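You operate a simulated robot arm through the tools that you are given. There is no shell and no other tool. Be economical: measure what you need, move in short steps, check, and stop when the job is done.

You are at the controls of a simulated robot arm. One attempt, no reset.

## Task
Set the blue magazine for the white board and stand it in slot 1.
Fine: a board from the board stand; wall at its printed size and clamped; latch bar down again; the other boards, the dial and the grey magazine stay as they are.

Only the result counts: the job must be done as asked and must still hold three seconds after the hand-in. Knocking over, shifting, dropping, spilling or breaking anything else fails it.

## Robot
A 7-joint arm with a two-finger parallel gripper, fixed in place. Base frame: the origin is at the foot of the arm, x ahead of it, y to its left, z up; the work surface is at about z = 76. Readings come in cm, degrees, newtons and seconds.
With the tool pointing down near the work surface it reaches from about 10 to 86 cm from the base axis. Its first joint turns from -115.0 to 115.0 degrees. Payload 3.91 kg.
The tool frame sits at the grasp point between the pads (the TCP): z along the fingers, y along the line on which they close. The tips reach 3 cm beyond it. Largest opening 11 cm; finger width 2, thickness 1; the body of the gripper, 4.8 by 11.2 cm, starts 5.5 cm behind the TCP.
Orientation is that of the tool frame in the base frame, as a unit quaternion [x, y, z, w]. With the fingers straight down and closing along the base's y, the tool's x points along the base's -x, its y along +y and its z along -z.

## Interface
- The arm moves only by the tool nudge_tool. Its argument "increments" is a list of rows, each an object of numbers (a shift or turn left out is 0, a gripper value left out holds the last): "x", "y", "z": the shift along the tool's x, y, z in cm; "rx", "ry", "rz": the turn, a rotation vector about the tool's x, y, z in degrees; "hand": the closure, from 0 (fully open) to 1 (shut). In form: [{"x": .., "y": .., "z": .., "rx": .., "ry": .., "rz": .., "hand": ..}, ...]. A call has 1 to 8 rows; each row shifts and turns the commanded pose from where the row before left it, along the tool's axes as they then stand. A row lasts 0.2 s, in which the tool goes at most 5 cm and 8.6 degrees; a call with a longer step from one row to the next is refused whole, and so is a gripper value outside its range. A pose out of reach is approached as far as the arm can. The call stops where the force on the tool passes 40 N (or 10 N more than at its start, if that is more) or the arm is blocked; 0.2 s more then pass. Each finger travels about 15.3 cm/s and halts on what it meets, pressing with about 32 N; the grip force reading is that of the motor and also rises with nothing between the fingers. The clock runs only during rows and for 0.2 s after the last one: add rows that do not move to give the fingers time. It gives the time, the measured TCP pose, the force on the tool (base axes), the opening and the grip force at its end, in the units of the frame above (readings bear some noise), with the torque about the TCP (base axes, N m) and any sound that the robot's microphone picked up, and new pictures: "views" is both (left out), scene, wrist or none.
- Cameras (640 x 400 px; columns grow to the right, rows downward): "scene" is fixed at [39.98, -50.19, 148.41]; the picture's right is [0.87, -0.50, 0.00], its down [-0.40, -0.69, -0.61] and it looks along [0.30, 0.52, -0.80] (base axes); focal length 214 px, centre (320, 200). "wrist" rides on the gripper at [7.2, 1.7, -10.3] in the tool frame; the picture's right is [-0.23, 0.97, 0.00], its down [-0.76, -0.18, -0.62] and it looks along [-0.61, -0.14, 0.78] (tool axes); focal length 222 px, centre (320, 200). There is no depth. A picture from a camera that has moved, and an enlarged one, comes with that camera's place and axes in the base frame and with its lens.
- slide_trunk(by): slides the trunk up (or, below 0, down) by that many cm; the arm rides with it, the base frame stays. It gives what a move gives, with no picture.
- close_up(camera, box): a new picture of the part [left, top, right, bottom] of that camera's present view, enlarged. No time passes.
- job_done(): hands the job in; it is judged then, once.

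Go step by step. Nothing tells you positions but the pictures and the camera data: compare them with the known pose of the tool, close in by small moves and look again before you grip or let go. The budget is 120 turns and 200 pictures, counting those below and the enlarged ones. Unless the task says otherwise, let go and move clear before handing in, and close with one line.

The tools are called after "Call:" by a JSON object that holds its "name" and its "arguments". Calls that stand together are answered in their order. nudge_tool: Moves the arm, as the interface text tells. Its arguments: {"type":"object","properties":{"increments":{"type":"array"},"views":{"type":"string","enum":["both","scene","wrist","none"]}},"required":["increments"]} The other tools are called the same way: slide_trunk (by) slides the trunk up or down; close_up (camera, box) takes an enlarged picture of a part of a camera's view; job_done () hands the job in.

At the start:

```text
clock: 0.0
tool_pos: [52.69, 12.76, 120.41]
tcp_rot: [0.001, 1.0, 0.0, 0.001]
ft_force: [-0.6, -0.3, 0.9]
wrist_torque: [0.0, 0.01, 0.01]
gripper_width: 10.98
grasp_force: 0.1
trunk travel left (down, up): [-90.0, 9.0]
```

scene: 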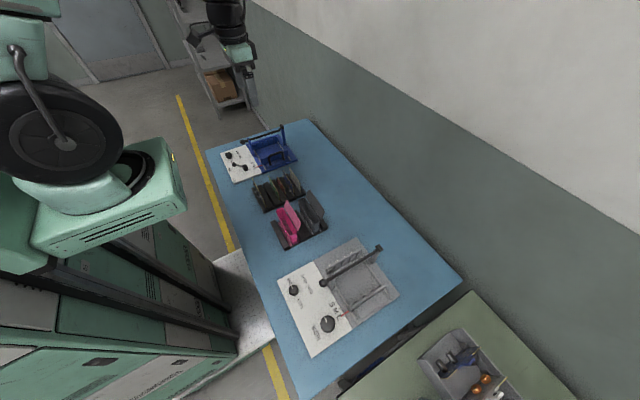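
wrist: 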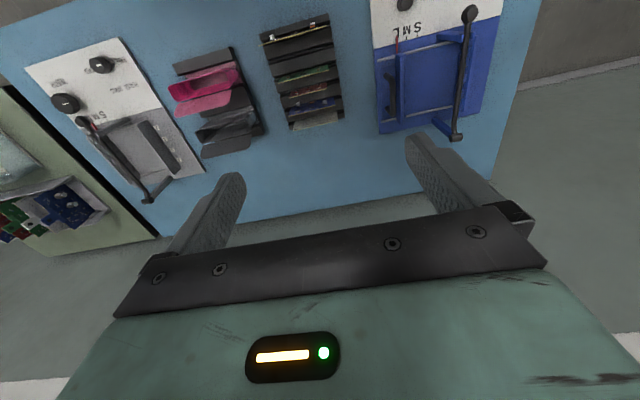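

I see a table with a grey magazine, a rack with pink/grey panels, a board stand, and a blue magazine. I'll enlarge the views to read the labels.

Call:
{"name": "close_up", "arguments": {"camera": "wrist", "box": [360, 0, 520, 150]}}

Call:
{"name": "close_up", "arguments": {"camera": "wrist", "box": [150, 0, 360, 170]}}

Call:
{"name": "close_up", "arguments": {"camera": "wrist", "box": [20, 30, 220, 210]}}

Call:
{"name": "close_up", "arguments": {"camera": "scene", "box": [210, 115, 340, 255]}}

Call:
{"name": "close_up", "arguments": {"camera": "scene", "box": [270, 230, 410, 360]}}

Call:
{"name": "close_up", "arguments": {"camera": "scene", "box": [400, 300, 540, 400]}}

```text
2.67 times, centred on (440, 75) of wrist
camera zoom: at [45.45, 14.3, 130.8], right [0.23, 0.97, 0.0], down [0.76, -0.18, 0.62], along [0.61, -0.14, -0.78], focal length 592 px, centre (0, 533)
```

zoom: 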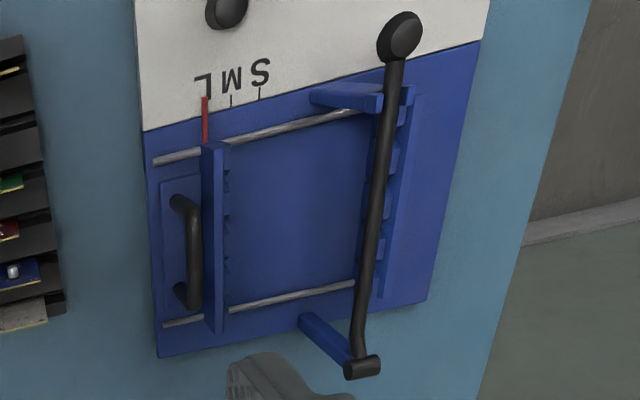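

```text
2.35 times, centred on (255, 85) of wrist
camera zoom: at [45.45, 14.3, 130.8], right [0.23, 0.97, 0.0], down [0.76, -0.18, 0.62], along [0.61, -0.14, -0.78], focal length 523 px, centre (473, 471)
```

zoom: 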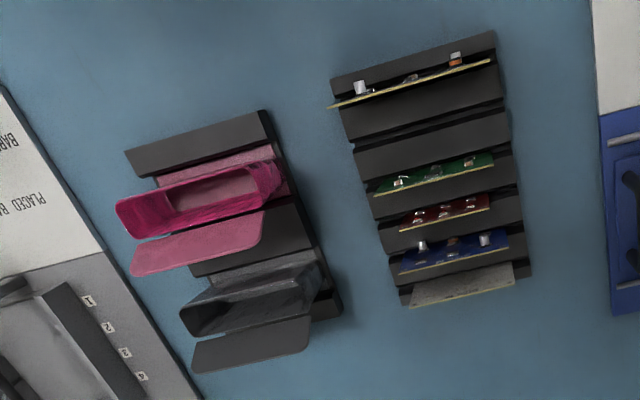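

```text
2.22 times, centred on (120, 120) of wrist
camera zoom: at [45.45, 14.3, 130.8], right [0.23, 0.97, 0.0], down [0.76, -0.18, 0.62], along [0.61, -0.14, -0.78], focal length 494 px, centre (764, 378)
```

zoom: 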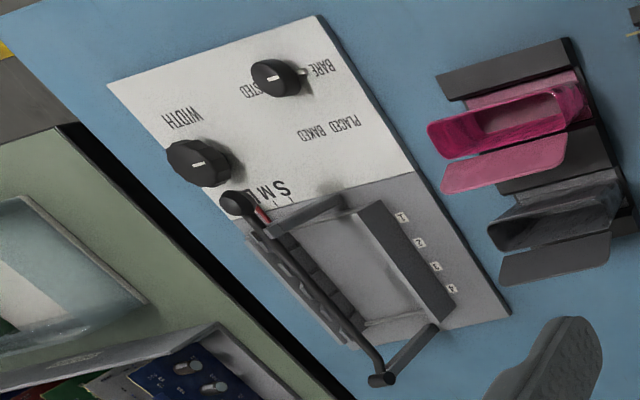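

```text
2.86 times, centred on (275, 185) of scene
camera zoom: at [39.98, -50.19, 148.41], right [0.87, -0.5, 0.0], down [-0.4, -0.69, -0.61], along [0.3, 0.52, -0.8], focal length 613 px, centre (449, 243)
```

zoom: 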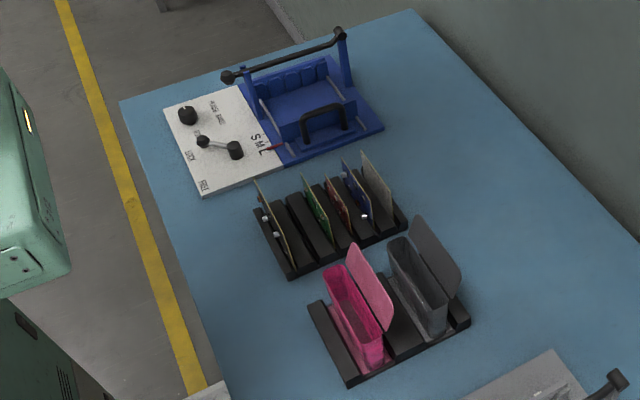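

```text
3.08 times, centred on (340, 295) of scene
camera zoom: at [39.98, -50.19, 148.41], right [0.87, -0.5, 0.0], down [-0.4, -0.69, -0.61], along [0.3, 0.52, -0.8], focal length 660 px, centre (258, -92)
```

zoom: 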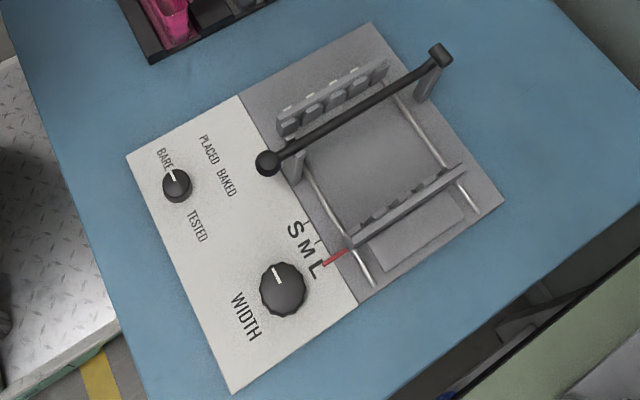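

```text
4.00 times, centred on (470, 350) of scene
camera zoom: at [39.98, -50.19, 148.41], right [0.87, -0.5, 0.0], down [-0.4, -0.69, -0.61], along [0.3, 0.52, -0.8], focal length 858 px, centre (-280, -400)
```

zoom: 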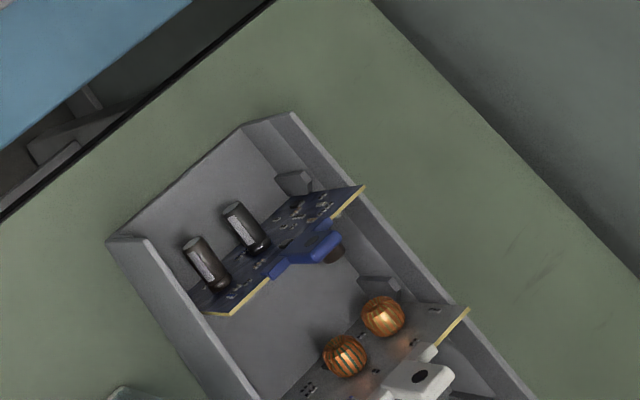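

Next I move back and left to look at the blue magazine and the board stand more closely.

Call:
{"name": "nudge_tool", "arguments": {"increments": [{"x": 2.2, "y": 2.8, "z": 2.5}, {"x": 2.2, "y": 2.8, "z": 2.5}, {"x": 2.2, "y": 2.8, "z": 2.5}, {"x": 2.2, "y": 2.8, "z": 2.5}, {"x": 2.2, "y": 2.8, "z": 2.5}, {"x": 2.2, "y": 2.8, "z": 2.5}], "views": "both"}}

```text
clock: 1.4
tool_pos: [39.4, 29.51, 105.25]
tcp_rot: [0.0, 1.0, -0.001, 0.0]
ft_force: [-0.7, -0.9, -0.2]
wrist_torque: [0.0, 0.01, 0.0]
gripper_width: 11.0
grasp_force: 0.0
trunk travel left (down, up): [-90.0, 9.0]
camera wrist: at [32.11, 30.99, 115.64], right [0.23, 0.97, 0.0], down [0.76, -0.18, 0.62], along [0.61, -0.14, -0.78], focal length 222 px, centre (320, 200)
```

scene: 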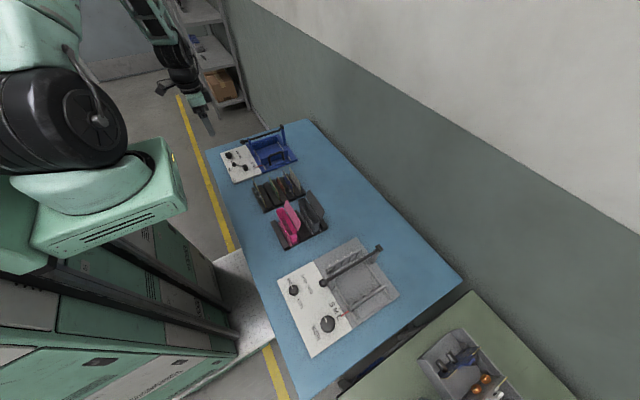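
wrist: 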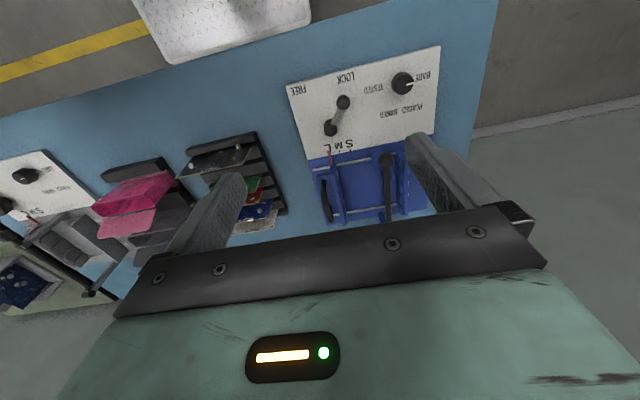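

Call:
{"name": "close_up", "arguments": {"camera": "wrist", "box": [280, 40, 450, 230]}}

Call:
{"name": "close_up", "arguments": {"camera": "wrist", "box": [170, 120, 300, 240]}}

```text
2.11 times, centred on (365, 135) of wrist
camera zoom: at [32.11, 30.99, 115.64], right [0.23, 0.97, 0.0], down [0.76, -0.18, 0.62], along [0.61, -0.14, -0.78], focal length 468 px, centre (225, 337)
```

zoom: 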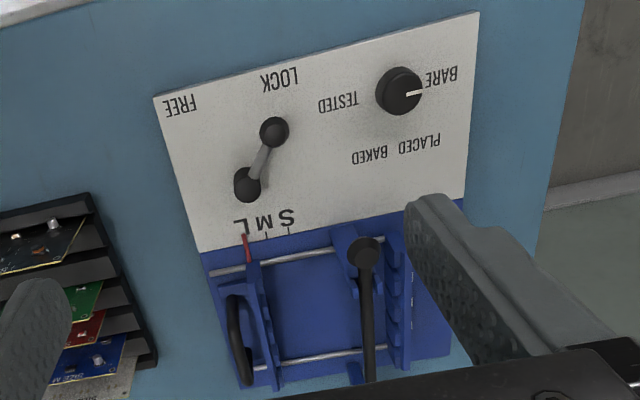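

```text
3.33 times, centred on (235, 180) of wrist
camera zoom: at [32.11, 30.99, 115.64], right [0.23, 0.97, 0.0], down [0.76, -0.18, 0.62], along [0.61, -0.14, -0.78], focal length 740 px, centre (603, 267)
```

zoom: 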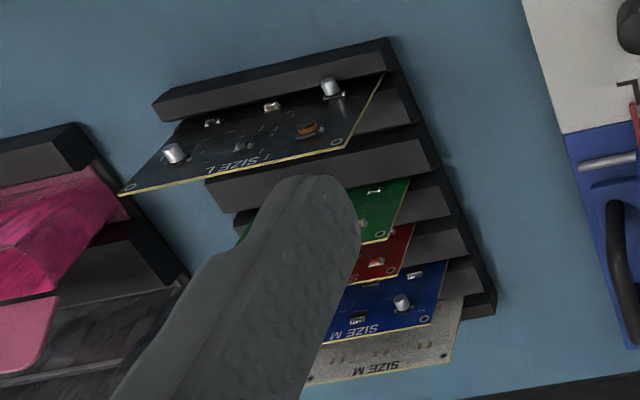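

White board reads SIZE M; the clamp lever is at LOCK and the wall at L. I move above the blue magazine for a nearer look.

Call:
{"name": "nudge_tool", "arguments": {"increments": [{"x": -4.2, "y": 1.6}, {"x": -4.2, "y": 1.6}, {"x": -4.2, "y": 1.6}, {"x": -4.2, "y": 1.6}], "views": "wrist"}}

Call:
{"name": "close_up", "arguments": {"camera": "wrist", "box": [200, 0, 460, 180]}}

Call:
{"name": "close_up", "arguments": {"camera": "scene", "box": [210, 110, 310, 190]}}

```text
clock: 2.4
tool_pos: [56.21, 36.05, 105.36]
tcp_rot: [0.001, 1.0, 0.0, 0.0]
ft_force: [0.0, -0.7, 0.3]
wrist_torque: [-0.02, -0.02, 0.0]
gripper_width: 10.98
grasp_force: 0.2
trunk travel left (down, up): [-90.0, 9.0]
camera wrist: at [48.9, 37.6, 115.71], right [0.23, 0.97, 0.0], down [0.76, -0.18, 0.62], along [0.61, -0.14, -0.78], focal length 222 px, centre (320, 200)
```

wrist: 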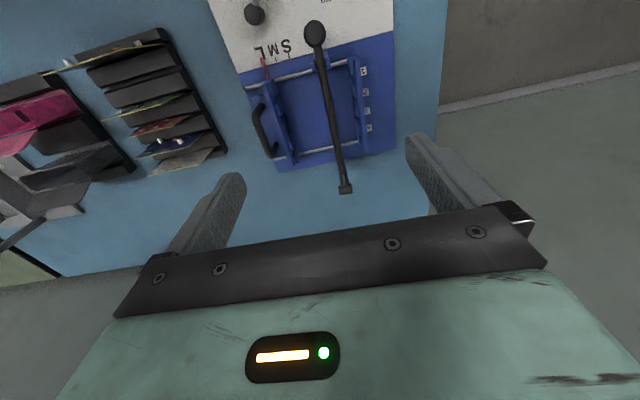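

```text
2.22 times, centred on (330, 90) of wrist
camera zoom: at [48.9, 37.6, 115.71], right [0.23, 0.97, 0.0], down [0.76, -0.18, 0.62], along [0.61, -0.14, -0.78], focal length 494 px, centre (298, 444)
```

zoom: 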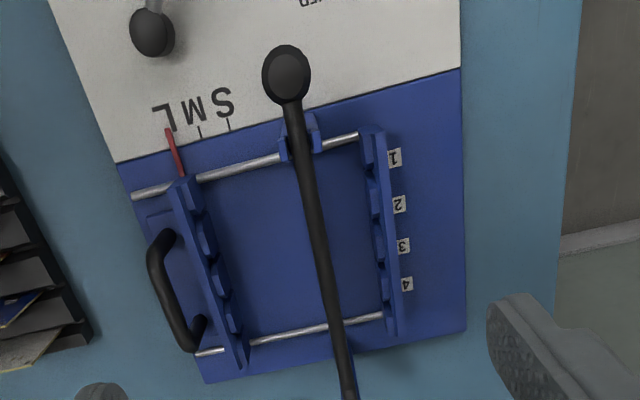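

```text
5.00 times, centred on (260, 150) of scene
camera zoom: at [39.98, -50.19, 148.41], right [0.87, -0.5, 0.0], down [-0.4, -0.69, -0.61], along [0.3, 0.52, -0.8], focal length 1072 px, centre (620, 450)
```

zoom: 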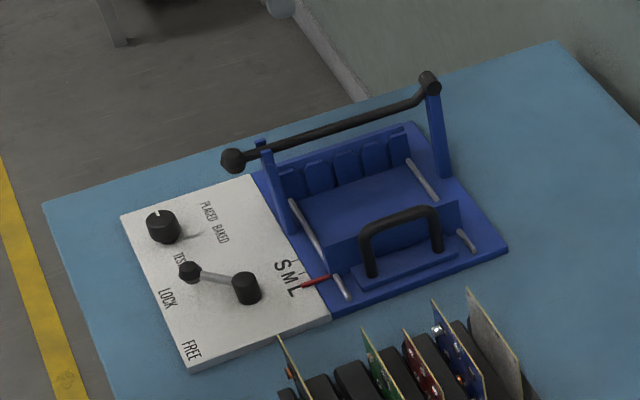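

Geometry is consistent: lever knob near (42.1, 32.2, 80), hub near (45.8, 29.5); latch bar along x at y≈36.9, hinge at x≈69. I go above the lever knob first.

Call:
{"name": "nudge_tool", "arguments": {"increments": [{"x": 2.35, "y": -0.64, "z": 2.5, "hand": 0.5}, {"x": 2.35, "y": -0.64, "z": 2.5}, {"x": 2.35, "y": -0.64, "z": 2.5}, {"x": 2.35, "y": -0.64, "z": 2.5}, {"x": 2.35, "y": -0.64, "z": 2.5}, {"x": 2.35, "y": -0.64, "z": 2.5}], "views": "both"}}

Call:
{"name": "close_up", "arguments": {"camera": "wrist", "box": [200, 60, 440, 220]}}

Call:
{"name": "close_up", "arguments": {"camera": "scene", "box": [200, 100, 300, 190]}}

```text
clock: 3.8
tool_pos: [42.17, 32.01, 90.39]
tcp_rot: [0.001, 1.0, 0.0, -0.001]
ft_force: [0.4, -0.1, -0.6]
wrist_torque: [-0.01, -0.01, -0.01]
gripper_width: 5.48
grasp_force: 0.0
trunk travel left (down, up): [-90.0, 9.0]
camera wrist: at [34.97, 33.61, 100.83], right [0.23, 0.97, 0.0], down [0.76, -0.18, 0.62], along [0.61, -0.14, -0.78], focal length 222 px, centre (320, 200)
```

scene: 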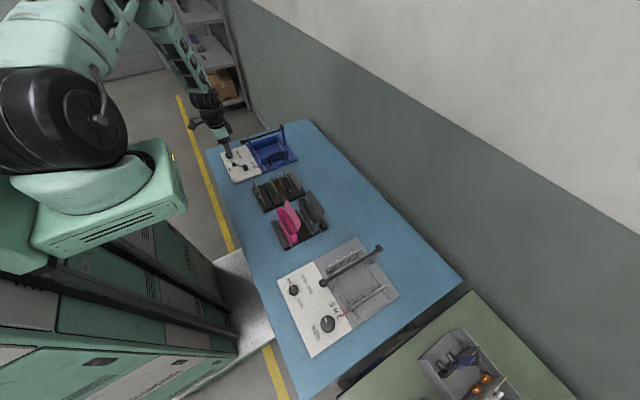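
wrist: 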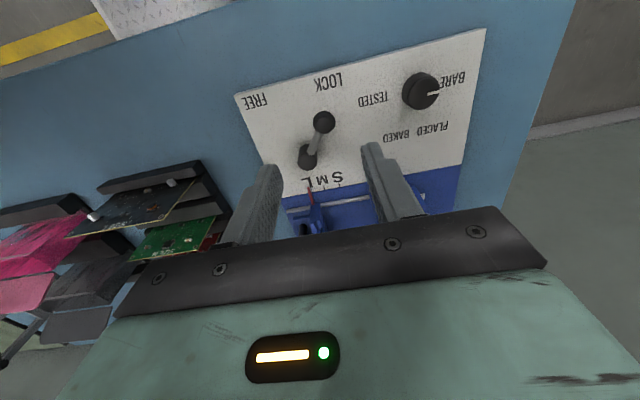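

```text
2.50 times, centred on (320, 140) of wrist
camera zoom: at [34.97, 33.61, 100.83], right [0.23, 0.97, 0.0], down [0.76, -0.18, 0.62], along [0.61, -0.14, -0.78], focal length 555 px, centre (320, 350)
```

zoom: 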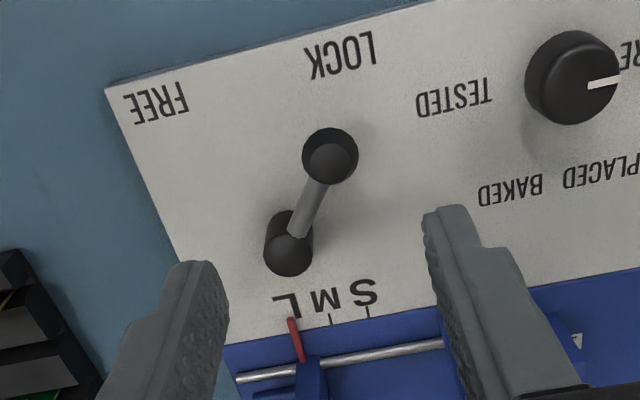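

```text
4.44 times, centred on (250, 145) of scene
camera zoom: at [39.98, -50.19, 148.41], right [0.87, -0.5, 0.0], down [-0.4, -0.69, -0.61], along [0.3, 0.52, -0.8], focal length 953 px, centre (631, 444)
```

zoom: 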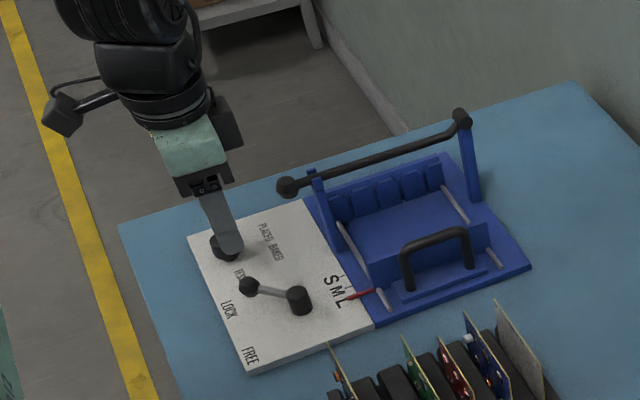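

Knob confirmed. I descend around it and sweep toward FREE.

Call:
{"name": "nudge_tool", "arguments": {"increments": [{"z": 2.8}, {"z": 2.8}, {"z": 2.8}, {"y": -1.0}, {"y": -1.0}, {"y": -0.5}], "views": "wrist"}}

```text
clock: 5.2
tool_pos: [42.21, 29.57, 82.01]
tcp_rot: [0.0, 1.0, 0.0, -0.001]
ft_force: [0.5, 0.0, 0.0]
wrist_torque: [-0.04, -0.01, 0.02]
gripper_width: 5.51
grasp_force: 0.3
trunk travel left (down, up): [-90.0, 9.0]
camera wrist: at [34.95, 31.05, 92.39], right [0.23, 0.97, 0.0], down [0.76, -0.18, 0.62], along [0.61, -0.14, -0.78], focal length 222 px, centre (320, 200)
```

wrist: 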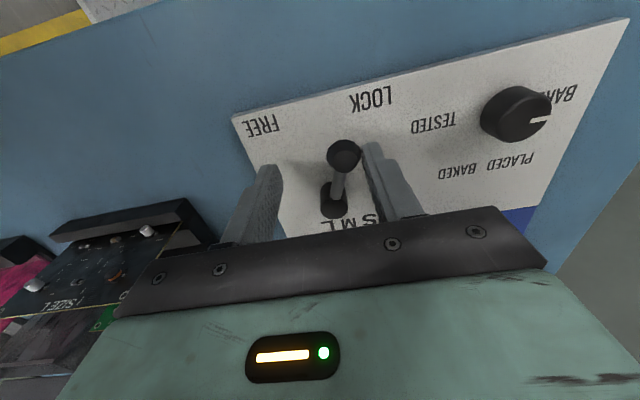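

Call:
{"name": "nudge_tool", "arguments": {"increments": [{"y": -0.7, "x": 0.3}, {"y": -0.7, "x": 0.3}, {"y": -0.8}, {"y": -0.8}], "views": "wrist"}}

```text
clock: 6.2
tool_pos: [41.59, 26.54, 81.94]
tcp_rot: [-0.001, 1.0, 0.0, 0.0]
ft_force: [0.0, 0.2, -0.1]
wrist_torque: [0.0, 0.04, 0.0]
gripper_width: 5.52
grasp_force: 0.1
trunk travel left (down, up): [-90.0, 9.0]
camera wrist: at [34.35, 28.08, 92.39], right [0.23, 0.97, 0.0], down [0.76, -0.18, 0.62], along [0.61, -0.14, -0.78], focal length 222 px, centre (320, 200)
```

wrist: 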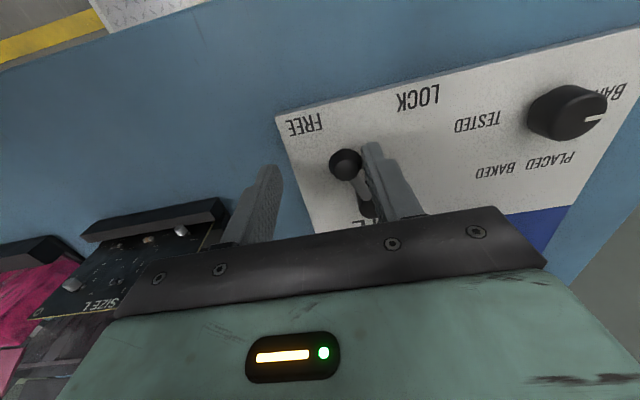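

The lever is swinging. I continue to its FREE stop.

Call:
{"name": "nudge_tool", "arguments": {"increments": [{"y": -0.6}, {"y": -0.5}, {"y": -0.4}, {"y": -0.3}], "views": "wrist"}}

Call:
{"name": "close_up", "arguments": {"camera": "wrist", "box": [240, 80, 480, 230]}}

```text
clock: 7.2
tool_pos: [41.55, 25.0, 82.04]
tcp_rot: [0.001, 1.0, 0.001, 0.001]
ft_force: [0.1, 10.9, -3.5]
wrist_torque: [0.16, -0.13, 0.0]
gripper_width: 6.0
grasp_force: 5.5
trunk travel left (down, up): [-90.0, 9.0]
camera wrist: at [34.36, 26.51, 92.42], right [0.23, 0.97, 0.0], down [0.76, -0.18, 0.62], along [0.61, -0.14, -0.78], focal length 222 px, centre (320, 200)
```

wrist: 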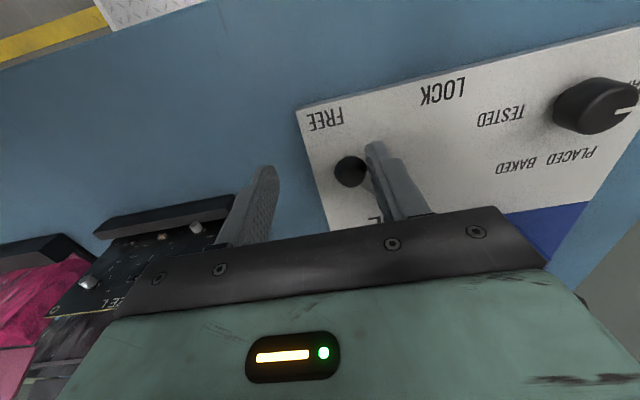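

```text
2.67 times, centred on (360, 155) of wrist
camera zoom: at [34.36, 26.51, 92.42], right [0.23, 0.97, 0.0], down [0.76, -0.18, 0.62], along [0.61, -0.14, -0.78], focal length 592 px, centre (213, 320)
```

zoom: 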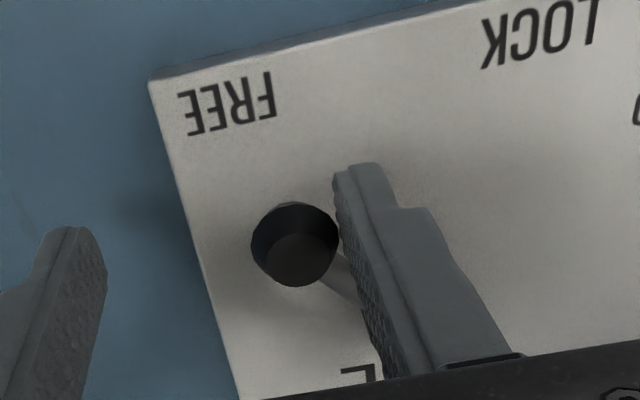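

The lever is at its stop at FREE. I back off, rise, and go over the wall handle.

Call:
{"name": "nudge_tool", "arguments": {"increments": [{"y": 1.3}, {"z": -4.5}, {"z": -4.5}, {"z": -3, "x": -3}, {"x": -4}, {"x": -4}, {"x": -4, "hand": 0.6}, {"y": 0.7, "x": -1}], "views": "both"}}

Call:
{"name": "close_up", "arguments": {"camera": "wrist", "box": [200, 0, 460, 180]}}

Call:
{"name": "close_up", "arguments": {"camera": "scene", "box": [200, 100, 310, 190]}}

```text
clock: 9.0
tool_pos: [57.82, 26.81, 94.05]
tcp_rot: [0.001, 1.0, 0.0, 0.0]
ft_force: [0.6, 0.4, 0.3]
wrist_torque: [-0.01, -0.03, -0.03]
gripper_width: 4.37
grasp_force: 0.0
trunk travel left (down, up): [-90.0, 9.0]
camera wrist: at [50.52, 28.38, 104.36], right [0.23, 0.97, 0.0], down [0.76, -0.18, 0.62], along [0.61, -0.14, -0.78], focal length 222 px, centre (320, 200)
```

scene: 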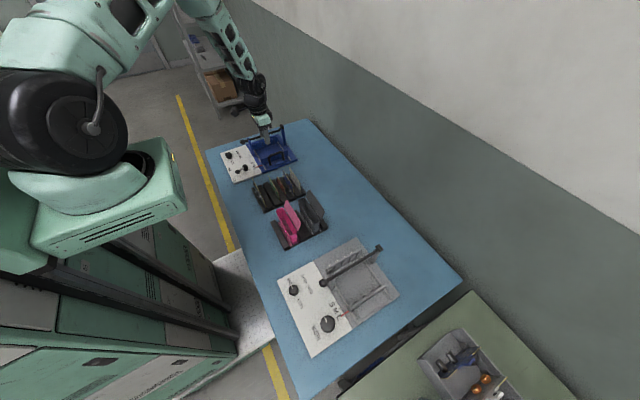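
wrist: 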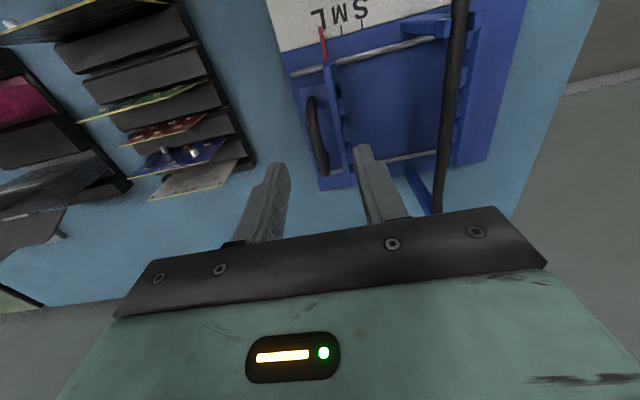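

```text
2.22 times, centred on (330, 90) of wrist
camera zoom: at [50.52, 28.38, 104.36], right [0.23, 0.97, 0.0], down [0.76, -0.18, 0.62], along [0.61, -0.14, -0.78], focal length 494 px, centre (298, 444)
```

zoom: 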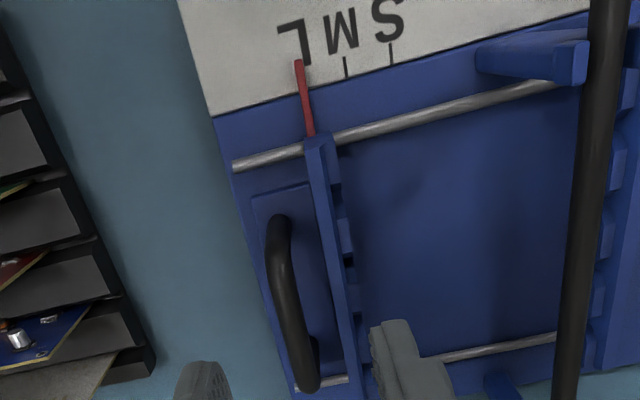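

```text
4.44 times, centred on (255, 145) of scene
camera zoom: at [39.98, -50.19, 148.41], right [0.87, -0.5, 0.0], down [-0.4, -0.69, -0.61], along [0.3, 0.52, -0.8], focal length 953 px, centre (609, 444)
```

zoom: 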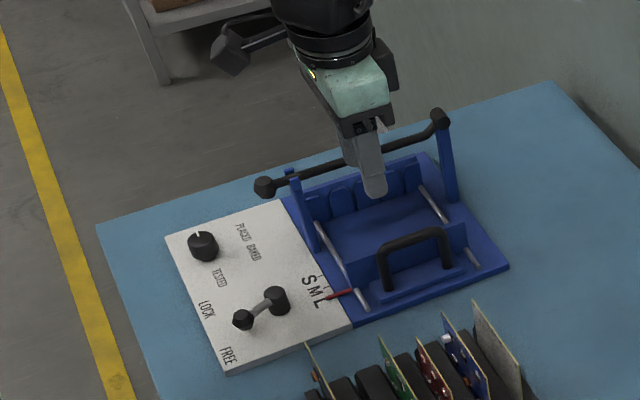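

Lever is at FREE. The handle bar is near (60, 26.1, 82.5); I descend and take it lightly with the fingertips above the wall top.

Call:
{"name": "nudge_tool", "arguments": {"increments": [{"x": -2.2, "y": -0.7, "z": 2.4}, {"z": 2.4}, {"z": 2.4}, {"z": 2.3}], "views": "wrist"}}

Call:
{"name": "close_up", "arguments": {"camera": "scene", "box": [230, 120, 310, 180]}}

```text
clock: 10.0
tool_pos: [59.92, 26.08, 84.52]
tcp_rot: [0.0, 1.0, 0.0, 0.0]
ft_force: [-0.9, 1.0, -0.5]
wrist_torque: [0.0, 0.01, -0.01]
gripper_width: 4.39
grasp_force: 0.1
trunk travel left (down, up): [-90.0, 9.0]
camera wrist: at [52.52, 27.54, 94.93], right [0.23, 0.97, 0.0], down [0.76, -0.18, 0.62], along [0.61, -0.14, -0.78], focal length 222 px, centre (320, 200)
```

wrist: 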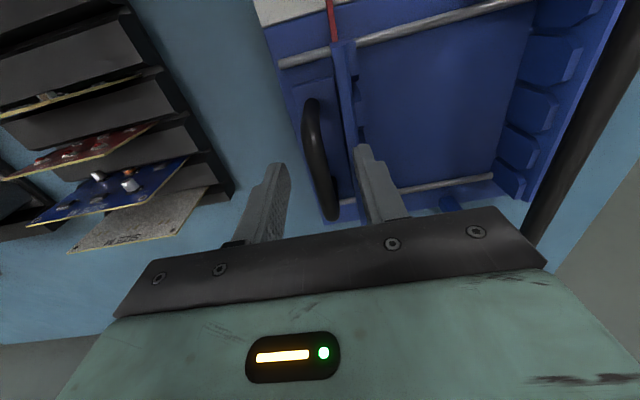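

```text
6.67 times, centred on (270, 150) of scene
camera zoom: at [39.98, -50.19, 148.41], right [0.87, -0.5, 0.0], down [-0.4, -0.69, -0.61], along [0.3, 0.52, -0.8], focal length 1430 px, centre (653, 533)
```

zoom: 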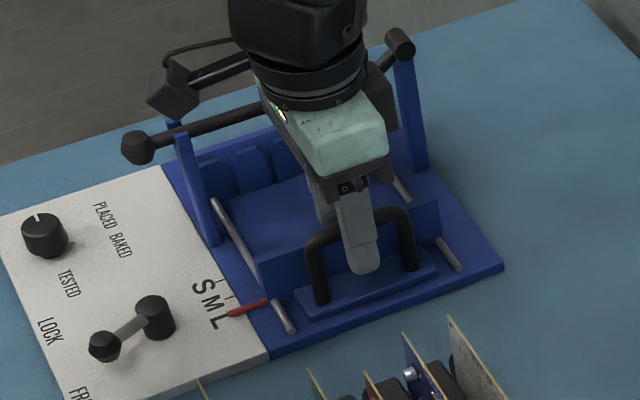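

The fingers straddle the handle; I close on it.

Call:
{"name": "nudge_tool", "arguments": {"increments": [{"hand": 0.8}, {"hand": 0.88}, {"hand": 0.95}, {"hand": 1.0}, {"hand": 1.0}], "views": "wrist"}}

```text
clock: 11.2
tool_pos: [59.86, 26.08, 84.57]
tcp_rot: [0.0, 1.0, 0.0, 0.0]
ft_force: [1.4, 2.9, -2.9]
wrist_torque: [0.03, -0.21, 0.03]
gripper_width: 1.16
grasp_force: 45.0
trunk travel left (down, up): [-90.0, 9.0]
camera wrist: at [52.5, 27.57, 94.92], right [0.23, 0.97, 0.0], down [0.76, -0.18, 0.62], along [0.61, -0.14, -0.78], focal length 222 px, centre (320, 200)
```

wrist: 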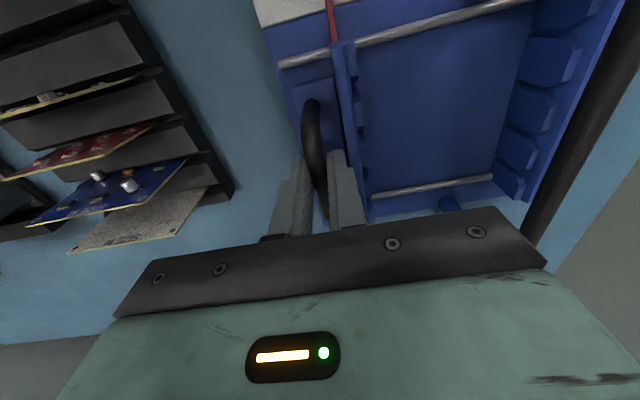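

Handle gripped (1.16 cm). I slide the wall +y by about 2 cm, towards M.

Call:
{"name": "nudge_tool", "arguments": {"increments": [{"y": 0.5}, {"y": 0.5}, {"y": 0.5}, {"y": 0.4}, {"y": 0}], "views": "wrist"}}

Call:
{"name": "close_up", "arguments": {"camera": "wrist", "box": [240, 0, 440, 125]}}

Call:
{"name": "close_up", "arguments": {"camera": "scene", "box": [240, 140, 290, 175]}}

```text
clock: 12.4
tool_pos: [59.77, 28.05, 84.58]
tcp_rot: [0.0, 1.0, 0.001, 0.0]
ft_force: [0.8, 1.4, 1.6]
wrist_torque: [0.01, 0.61, -0.01]
gripper_width: 1.14
grasp_force: 45.0
trunk travel left (down, up): [-90.0, 9.0]
camera wrist: at [52.51, 29.54, 94.93], right [0.23, 0.97, 0.0], down [0.76, -0.18, 0.62], along [0.61, -0.14, -0.78], focal length 222 px, centre (320, 200)
```

wrist: 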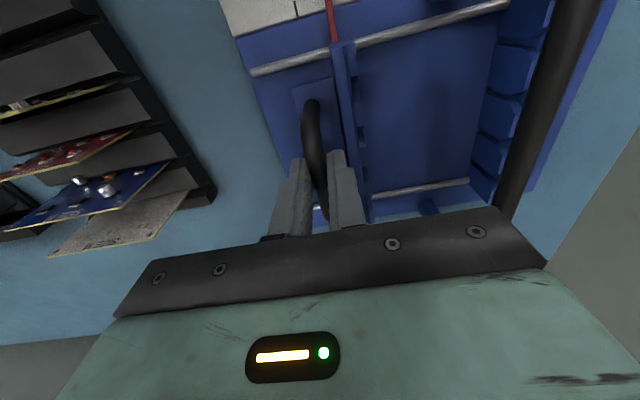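

```text
3.20 times, centred on (340, 62) of wrist
camera zoom: at [52.51, 29.54, 94.93], right [0.23, 0.97, 0.0], down [0.76, -0.18, 0.62], along [0.61, -0.14, -0.78], focal length 711 px, centre (256, 640)
```

zoom: 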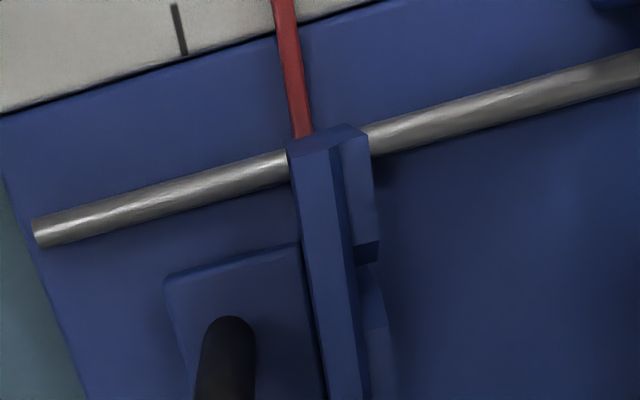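

```text
11.43 times, centred on (265, 158) of scene
camera zoom: at [39.98, -50.19, 148.41], right [0.87, -0.5, 0.0], down [-0.4, -0.69, -0.61], along [0.3, 0.52, -0.8], focal length 2451 px, centre (949, 686)
```

zoom: 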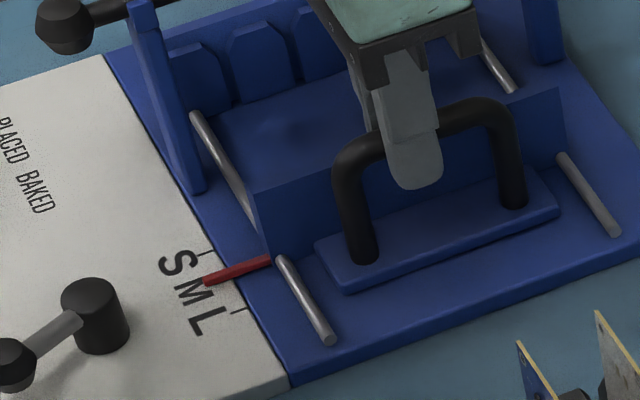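

The pointer sits ~1.97 cm from where it was, over the M tick. I release, rise and check from above.

Call:
{"name": "nudge_tool", "arguments": {"increments": [{"hand": 0.9}, {"hand": 0.75}, {"hand": 0.6}, {"z": -4}, {"z": -4}, {"x": 4, "y": 1}], "views": "wrist"}}

Call:
{"name": "close_up", "arguments": {"camera": "wrist", "box": [250, 0, 410, 100]}}

Call:
{"name": "close_up", "arguments": {"camera": "scene", "box": [245, 145, 281, 169]}}

```text
clock: 13.8
tool_pos: [56.0, 28.88, 92.55]
tcp_rot: [0.001, 1.0, -0.001, 0.001]
ft_force: [-0.1, 0.7, 0.1]
wrist_torque: [0.04, 0.04, 0.02]
gripper_width: 4.39
grasp_force: 0.2
trunk travel left (down, up): [-90.0, 9.0]
camera wrist: at [48.74, 30.46, 102.96], right [0.23, 0.97, 0.0], down [0.76, -0.18, 0.62], along [0.61, -0.14, -0.78], focal length 222 px, centre (320, 200)
```

wrist: 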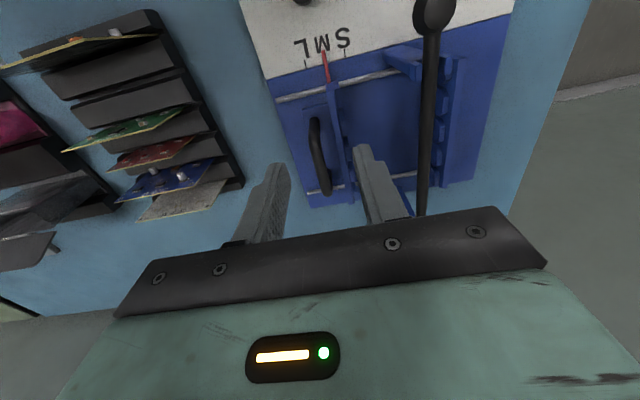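

```text
4.00 times, centred on (330, 50) of wrist
camera zoom: at [48.74, 30.46, 102.96], right [0.23, 0.97, 0.0], down [0.76, -0.18, 0.62], along [0.61, -0.14, -0.78], focal length 888 px, centre (280, 800)
```

zoom: 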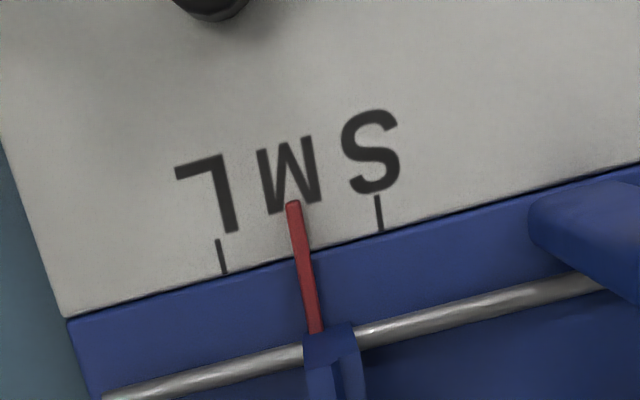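

```text
16.00 times, centred on (263, 157) of scene
camera zoom: at [39.98, -50.19, 148.41], right [0.87, -0.5, 0.0], down [-0.4, -0.69, -0.61], along [0.3, 0.52, -0.8], focal length 3432 px, centre (1232, 888)
```

zoom: 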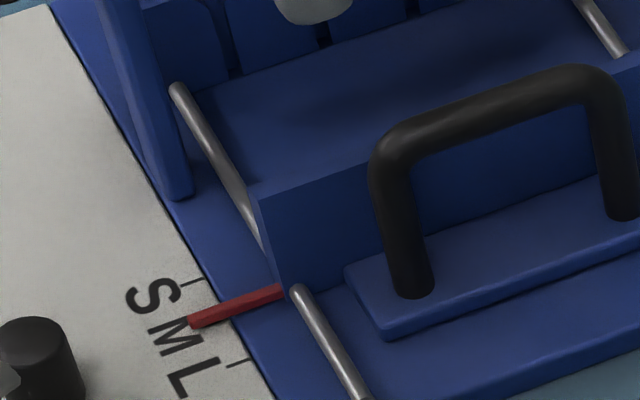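

The wall is at M. Now I return to the lever to push it back to LOCK.

Call:
{"name": "nudge_tool", "arguments": {"increments": [{"x": 4.7, "y": -0.5, "hand": 0.5}, {"x": 4.7, "y": -0.5}, {"x": 4.7, "y": -0.6}, {"z": 3.5}, {"z": 3.5}, {"z": 3.5}], "views": "wrist"}}

```text
clock: 15.2
tool_pos: [41.75, 27.31, 81.95]
tcp_rot: [0.001, 1.0, 0.0, 0.0]
ft_force: [-0.7, -0.1, 0.4]
wrist_torque: [0.03, -0.03, 0.02]
gripper_width: 5.5
grasp_force: 0.0
trunk travel left (down, up): [-90.0, 9.0]
camera wrist: at [34.56, 28.85, 92.3], right [0.23, 0.97, 0.0], down [0.76, -0.18, 0.62], along [0.61, -0.14, -0.78], focal length 222 px, centre (320, 200)
```

wrist: 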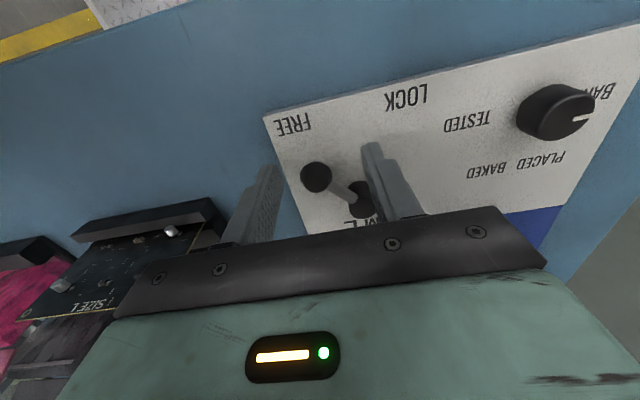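

Call:
{"name": "nudge_tool", "arguments": {"increments": [{"y": 0.8}, {"y": 0.8}, {"y": 0.8, "x": 0.2}, {"y": 0.8, "x": 0.2}, {"y": 0.8}, {"y": 0.8}, {"y": 0.7}], "views": "wrist"}}

```text
clock: 16.8
tool_pos: [41.37, 32.82, 81.94]
tcp_rot: [0.0, 1.0, 0.0, 0.0]
ft_force: [0.6, -0.3, -0.9]
wrist_torque: [0.02, 0.03, -0.01]
gripper_width: 5.52
grasp_force: 0.1
trunk travel left (down, up): [-90.0, 9.0]
camera wrist: at [34.09, 34.4, 92.39], right [0.23, 0.97, 0.0], down [0.76, -0.18, 0.62], along [0.61, -0.14, -0.78], focal length 222 px, centre (320, 200)
```

wrist: 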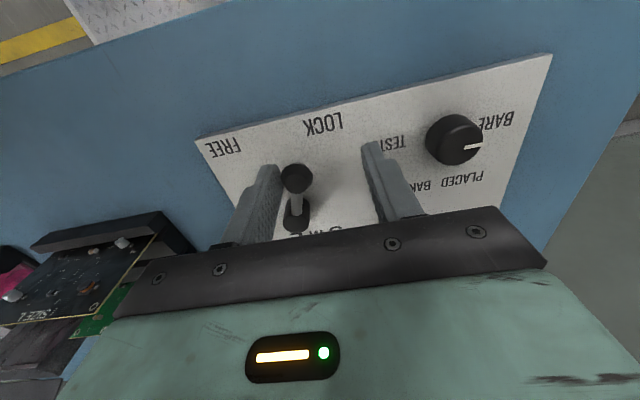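

Call:
{"name": "nudge_tool", "arguments": {"increments": [{"y": 0.5}, {"y": 0.4}, {"y": 0.3}, {"y": 0.3}], "views": "wrist"}}

```text
clock: 17.8
tool_pos: [41.51, 34.22, 81.97]
tcp_rot: [0.001, 1.0, -0.001, 0.0]
ft_force: [1.5, -5.7, 2.1]
wrist_torque: [-0.16, -0.02, 0.0]
gripper_width: 5.78
grasp_force: 2.8
trunk travel left (down, up): [-90.0, 9.0]
camera wrist: at [34.14, 35.82, 92.38], right [0.23, 0.97, 0.0], down [0.76, -0.18, 0.62], along [0.61, -0.14, -0.78], focal length 222 px, centre (320, 200)
```

wrist: 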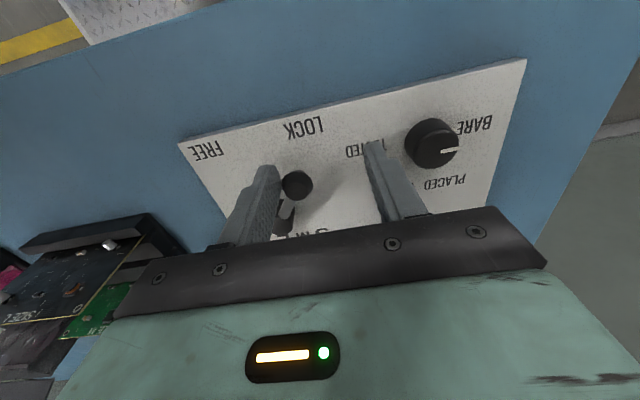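

Stop reached at LOCK. A small extra push, then back off and go above the latch-bar knob.

Call:
{"name": "nudge_tool", "arguments": {"increments": [{"y": 0.2}, {"y": -1.5}, {"z": -4.8}, {"z": -4.8}, {"z": -4.8}, {"x": -3.0, "y": 1.5}, {"x": -3.0, "y": 1.3}, {"x": -2.0, "y": 1.1}], "views": "wrist"}}

Call:
{"name": "close_up", "arguments": {"camera": "wrist", "box": [200, 0, 440, 180]}}

Call:
{"name": "close_up", "arguments": {"camera": "scene", "box": [210, 110, 310, 180]}}

```text
clock: 19.6
tool_pos: [49.52, 36.86, 96.29]
tcp_rot: [0.0, 1.0, 0.0, 0.0]
ft_force: [0.0, -0.8, -0.2]
wrist_torque: [-0.02, 0.0, 0.01]
gripper_width: 5.52
grasp_force: 0.0
trunk travel left (down, up): [-90.0, 9.0]
camera wrist: at [42.21, 38.44, 106.67], right [0.23, 0.97, 0.0], down [0.76, -0.18, 0.62], along [0.61, -0.14, -0.78], focal length 222 px, centre (320, 200)
```

wrist: 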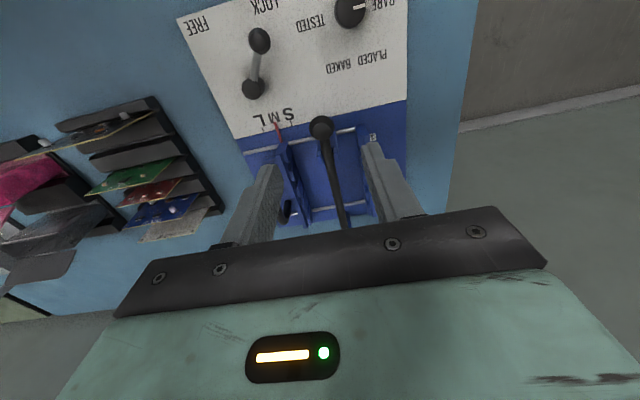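

```text
2.22 times, centred on (320, 90) of wrist
camera zoom: at [42.21, 38.44, 106.67], right [0.23, 0.97, 0.0], down [0.76, -0.18, 0.62], along [0.61, -0.14, -0.78], focal length 494 px, centre (320, 444)
```

zoom: 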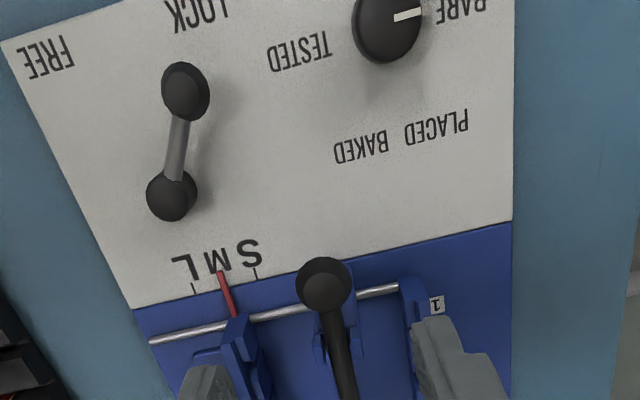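

```text
5.71 times, centred on (260, 145) of scene
camera zoom: at [39.98, -50.19, 148.41], right [0.87, -0.5, 0.0], down [-0.4, -0.69, -0.61], along [0.3, 0.52, -0.8], focal length 1226 px, centre (663, 514)
```

zoom: 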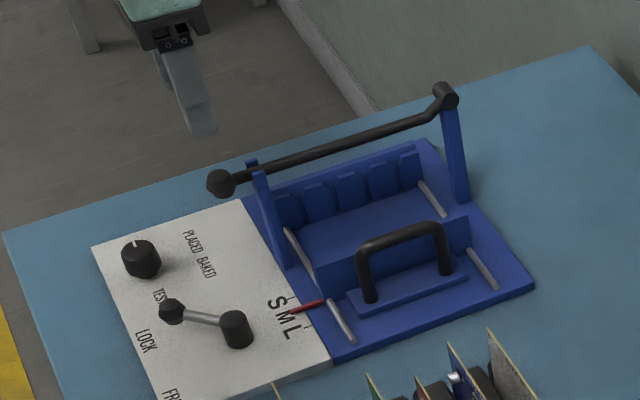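

Lever at LOCK, wall at M. I descend onto the latch knob and grip it.

Call:
{"name": "nudge_tool", "arguments": {"increments": [{"z": 3.2}, {"z": 3.2}, {"z": 3.0}, {"hand": 0.7}, {"hand": 0.8}, {"hand": 0.9}, {"hand": 1.0}, {"hand": 1.0}], "views": "wrist"}}

Call:
{"name": "close_up", "arguments": {"camera": "scene", "box": [210, 110, 310, 180]}}

```text
clock: 21.4
tool_pos: [49.26, 36.96, 87.03]
tcp_rot: [0.0, 1.0, 0.0, 0.0]
ft_force: [0.5, 7.8, -1.1]
wrist_torque: [0.03, 0.32, 0.07]
gripper_width: 2.34
grasp_force: 44.9
trunk travel left (down, up): [-90.0, 9.0]
camera wrist: at [41.94, 38.52, 97.35], right [0.23, 0.97, 0.0], down [0.76, -0.18, 0.62], along [0.61, -0.14, -0.78], focal length 222 px, centre (320, 200)
```

wrist: 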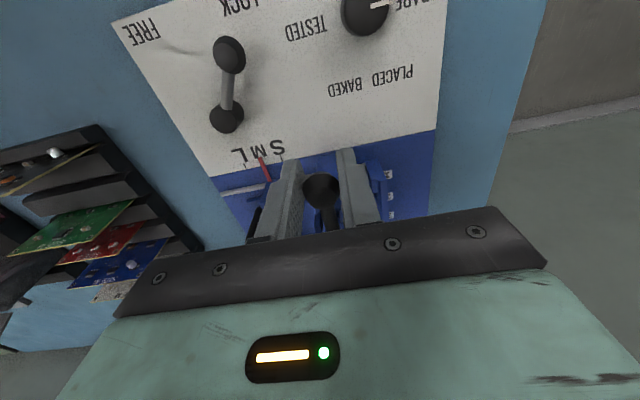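

```text
5.71 times, centred on (260, 145) of scene
camera zoom: at [39.98, -50.19, 148.41], right [0.87, -0.5, 0.0], down [-0.4, -0.69, -0.61], along [0.3, 0.52, -0.8], focal length 1226 px, centre (663, 514)
```

zoom: 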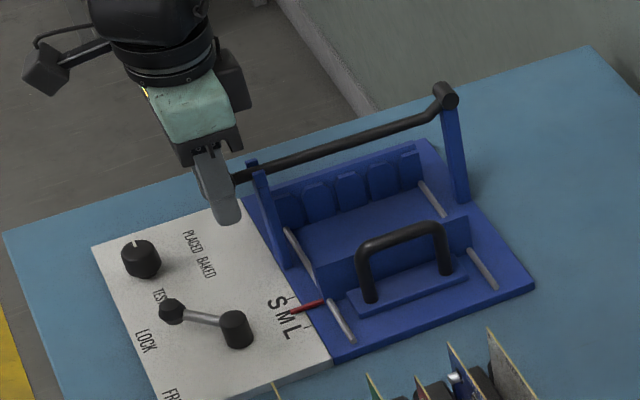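

Knob gripped. I start the lifting arc about the far hinge, in stages.

Call:
{"name": "nudge_tool", "arguments": {"increments": [{"y": 0.1}, {"x": 0.0, "z": -1.44}, {"x": 0.01, "z": -1.44}, {"x": -0.38, "z": -2.71}, {"x": -0.756, "z": -2.635}], "views": "scene"}}

Call:
{"name": "close_up", "arguments": {"camera": "scene", "box": [200, 90, 310, 180]}}

```text
clock: 22.6
tool_pos: [50.41, 37.05, 95.32]
tcp_rot: [0.001, 1.0, -0.001, 0.0]
ft_force: [-1.6, -7.3, -4.2]
wrist_torque: [0.0, 0.88, -0.1]
gripper_width: 2.29
grasp_force: 44.9
trunk travel left (down, up): [-90.0, 9.0]
```

scene: 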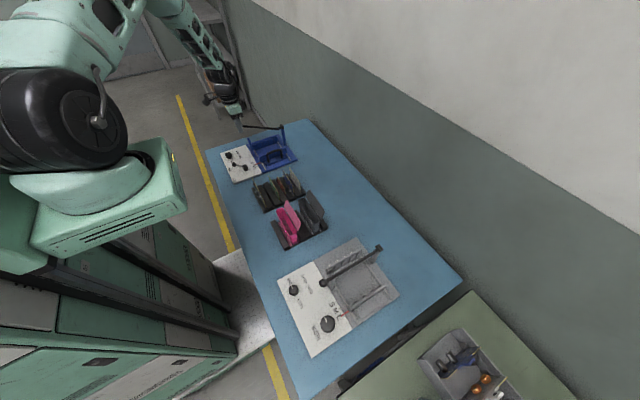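

```text
4.44 times, centred on (255, 135) of scene
camera zoom: at [39.98, -50.19, 148.41], right [0.87, -0.5, 0.0], down [-0.4, -0.69, -0.61], along [0.3, 0.52, -0.8], focal length 953 px, centre (609, 489)
```

zoom: 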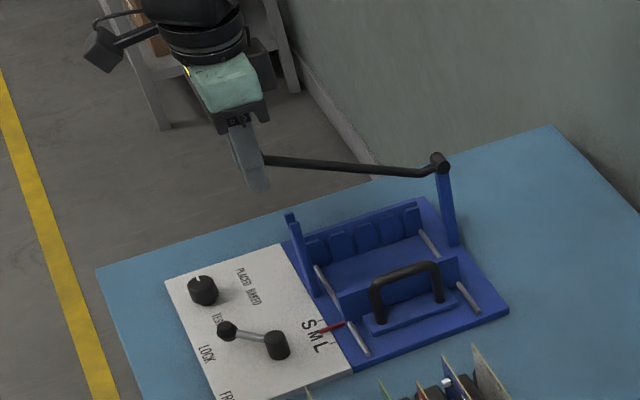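

The bar is lifting cleanly. I continue the arc.

Call:
{"name": "nudge_tool", "arguments": {"increments": [{"y": -0.05, "x": -1.115, "z": -2.505}, {"x": -1.45, "z": -2.325}, {"x": -1.765, "z": -2.1}, {"x": -2.035, "z": -1.835}], "views": "none"}}

Call:
{"name": "close_up", "arguments": {"camera": "scene", "box": [200, 70, 310, 180]}}

```text
clock: 23.6
tool_pos: [56.84, 36.97, 104.06]
tcp_rot: [0.001, 1.0, -0.001, 0.001]
ft_force: [-10.6, -17.8, 5.4]
wrist_torque: [-0.08, 1.04, -0.13]
gripper_width: 2.3
grasp_force: 45.0
trunk travel left (down, up): [-90.0, 9.0]
```

```text
3.64 times, centred on (255, 125) of scene
camera zoom: at [39.98, -50.19, 148.41], right [0.87, -0.5, 0.0], down [-0.4, -0.69, -0.61], along [0.3, 0.52, -0.8], focal length 780 px, centre (556, 473)
```

zoom: 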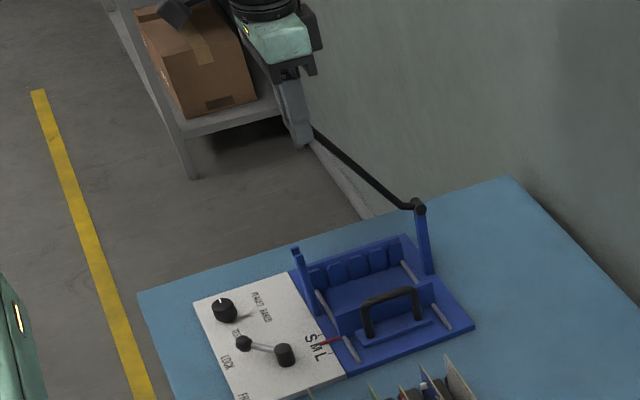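

Call:
{"name": "nudge_tool", "arguments": {"increments": [{"y": -0.15, "x": 0.08, "z": -0.1}, {"x": -2.25, "z": -1.55}, {"x": -2.44, "z": -1.24}, {"x": -2.6, "z": -0.88}], "views": "none"}}

Call:
{"name": "close_up", "arguments": {"camera": "scene", "box": [200, 60, 320, 180]}}

```text
clock: 24.6
tool_pos: [64.03, 37.11, 107.98]
tcp_rot: [0.001, 1.0, 0.0, 0.0]
ft_force: [-4.1, -8.1, -6.5]
wrist_torque: [0.1, 1.1, -0.07]
gripper_width: 2.27
grasp_force: 44.3
trunk travel left (down, up): [-90.0, 9.0]
```

```text
3.33 times, centred on (260, 120) of scene
camera zoom: at [39.98, -50.19, 148.41], right [0.87, -0.5, 0.0], down [-0.4, -0.69, -0.61], along [0.3, 0.52, -0.8], focal length 715 px, centre (520, 467)
```

zoom: 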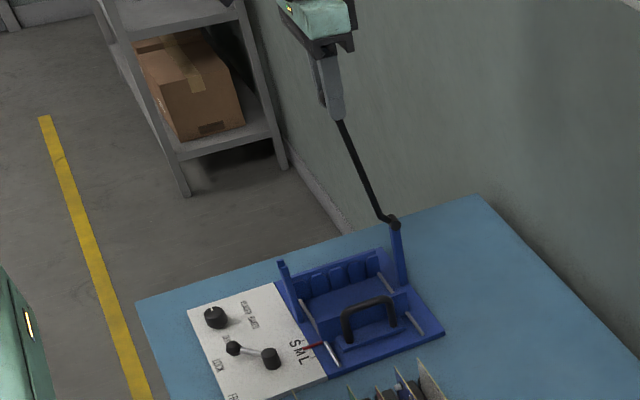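

Call:
{"name": "nudge_tool", "arguments": {"increments": [{"x": -1.4, "z": -0.2}, {"x": -1.5, "z": -0.2}, {"x": -1.5, "z": -0.1}, {"x": -1.5, "z": 0.0}, {"x": -1.2, "z": 0.1}], "views": "none"}}

Call:
{"name": "close_up", "arguments": {"camera": "scene", "box": [200, 60, 320, 180]}}

```text
clock: 25.8
tool_pos: [71.31, 37.08, 108.34]
tcp_rot: [0.001, 1.0, 0.002, 0.002]
ft_force: [-3.9, 3.4, 14.4]
wrist_torque: [0.16, 0.9, -0.03]
gripper_width: 2.28
grasp_force: 44.1
trunk travel left (down, up): [-90.0, 9.0]
```

```text
3.33 times, centred on (260, 120) of scene
camera zoom: at [39.98, -50.19, 148.41], right [0.87, -0.5, 0.0], down [-0.4, -0.69, -0.61], along [0.3, 0.52, -0.8], focal length 715 px, centre (520, 467)
```

zoom: 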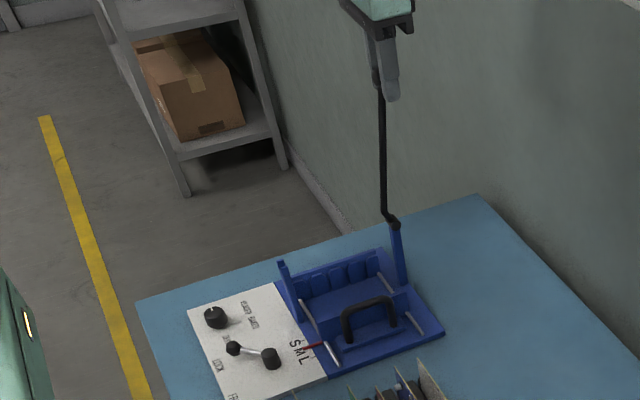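

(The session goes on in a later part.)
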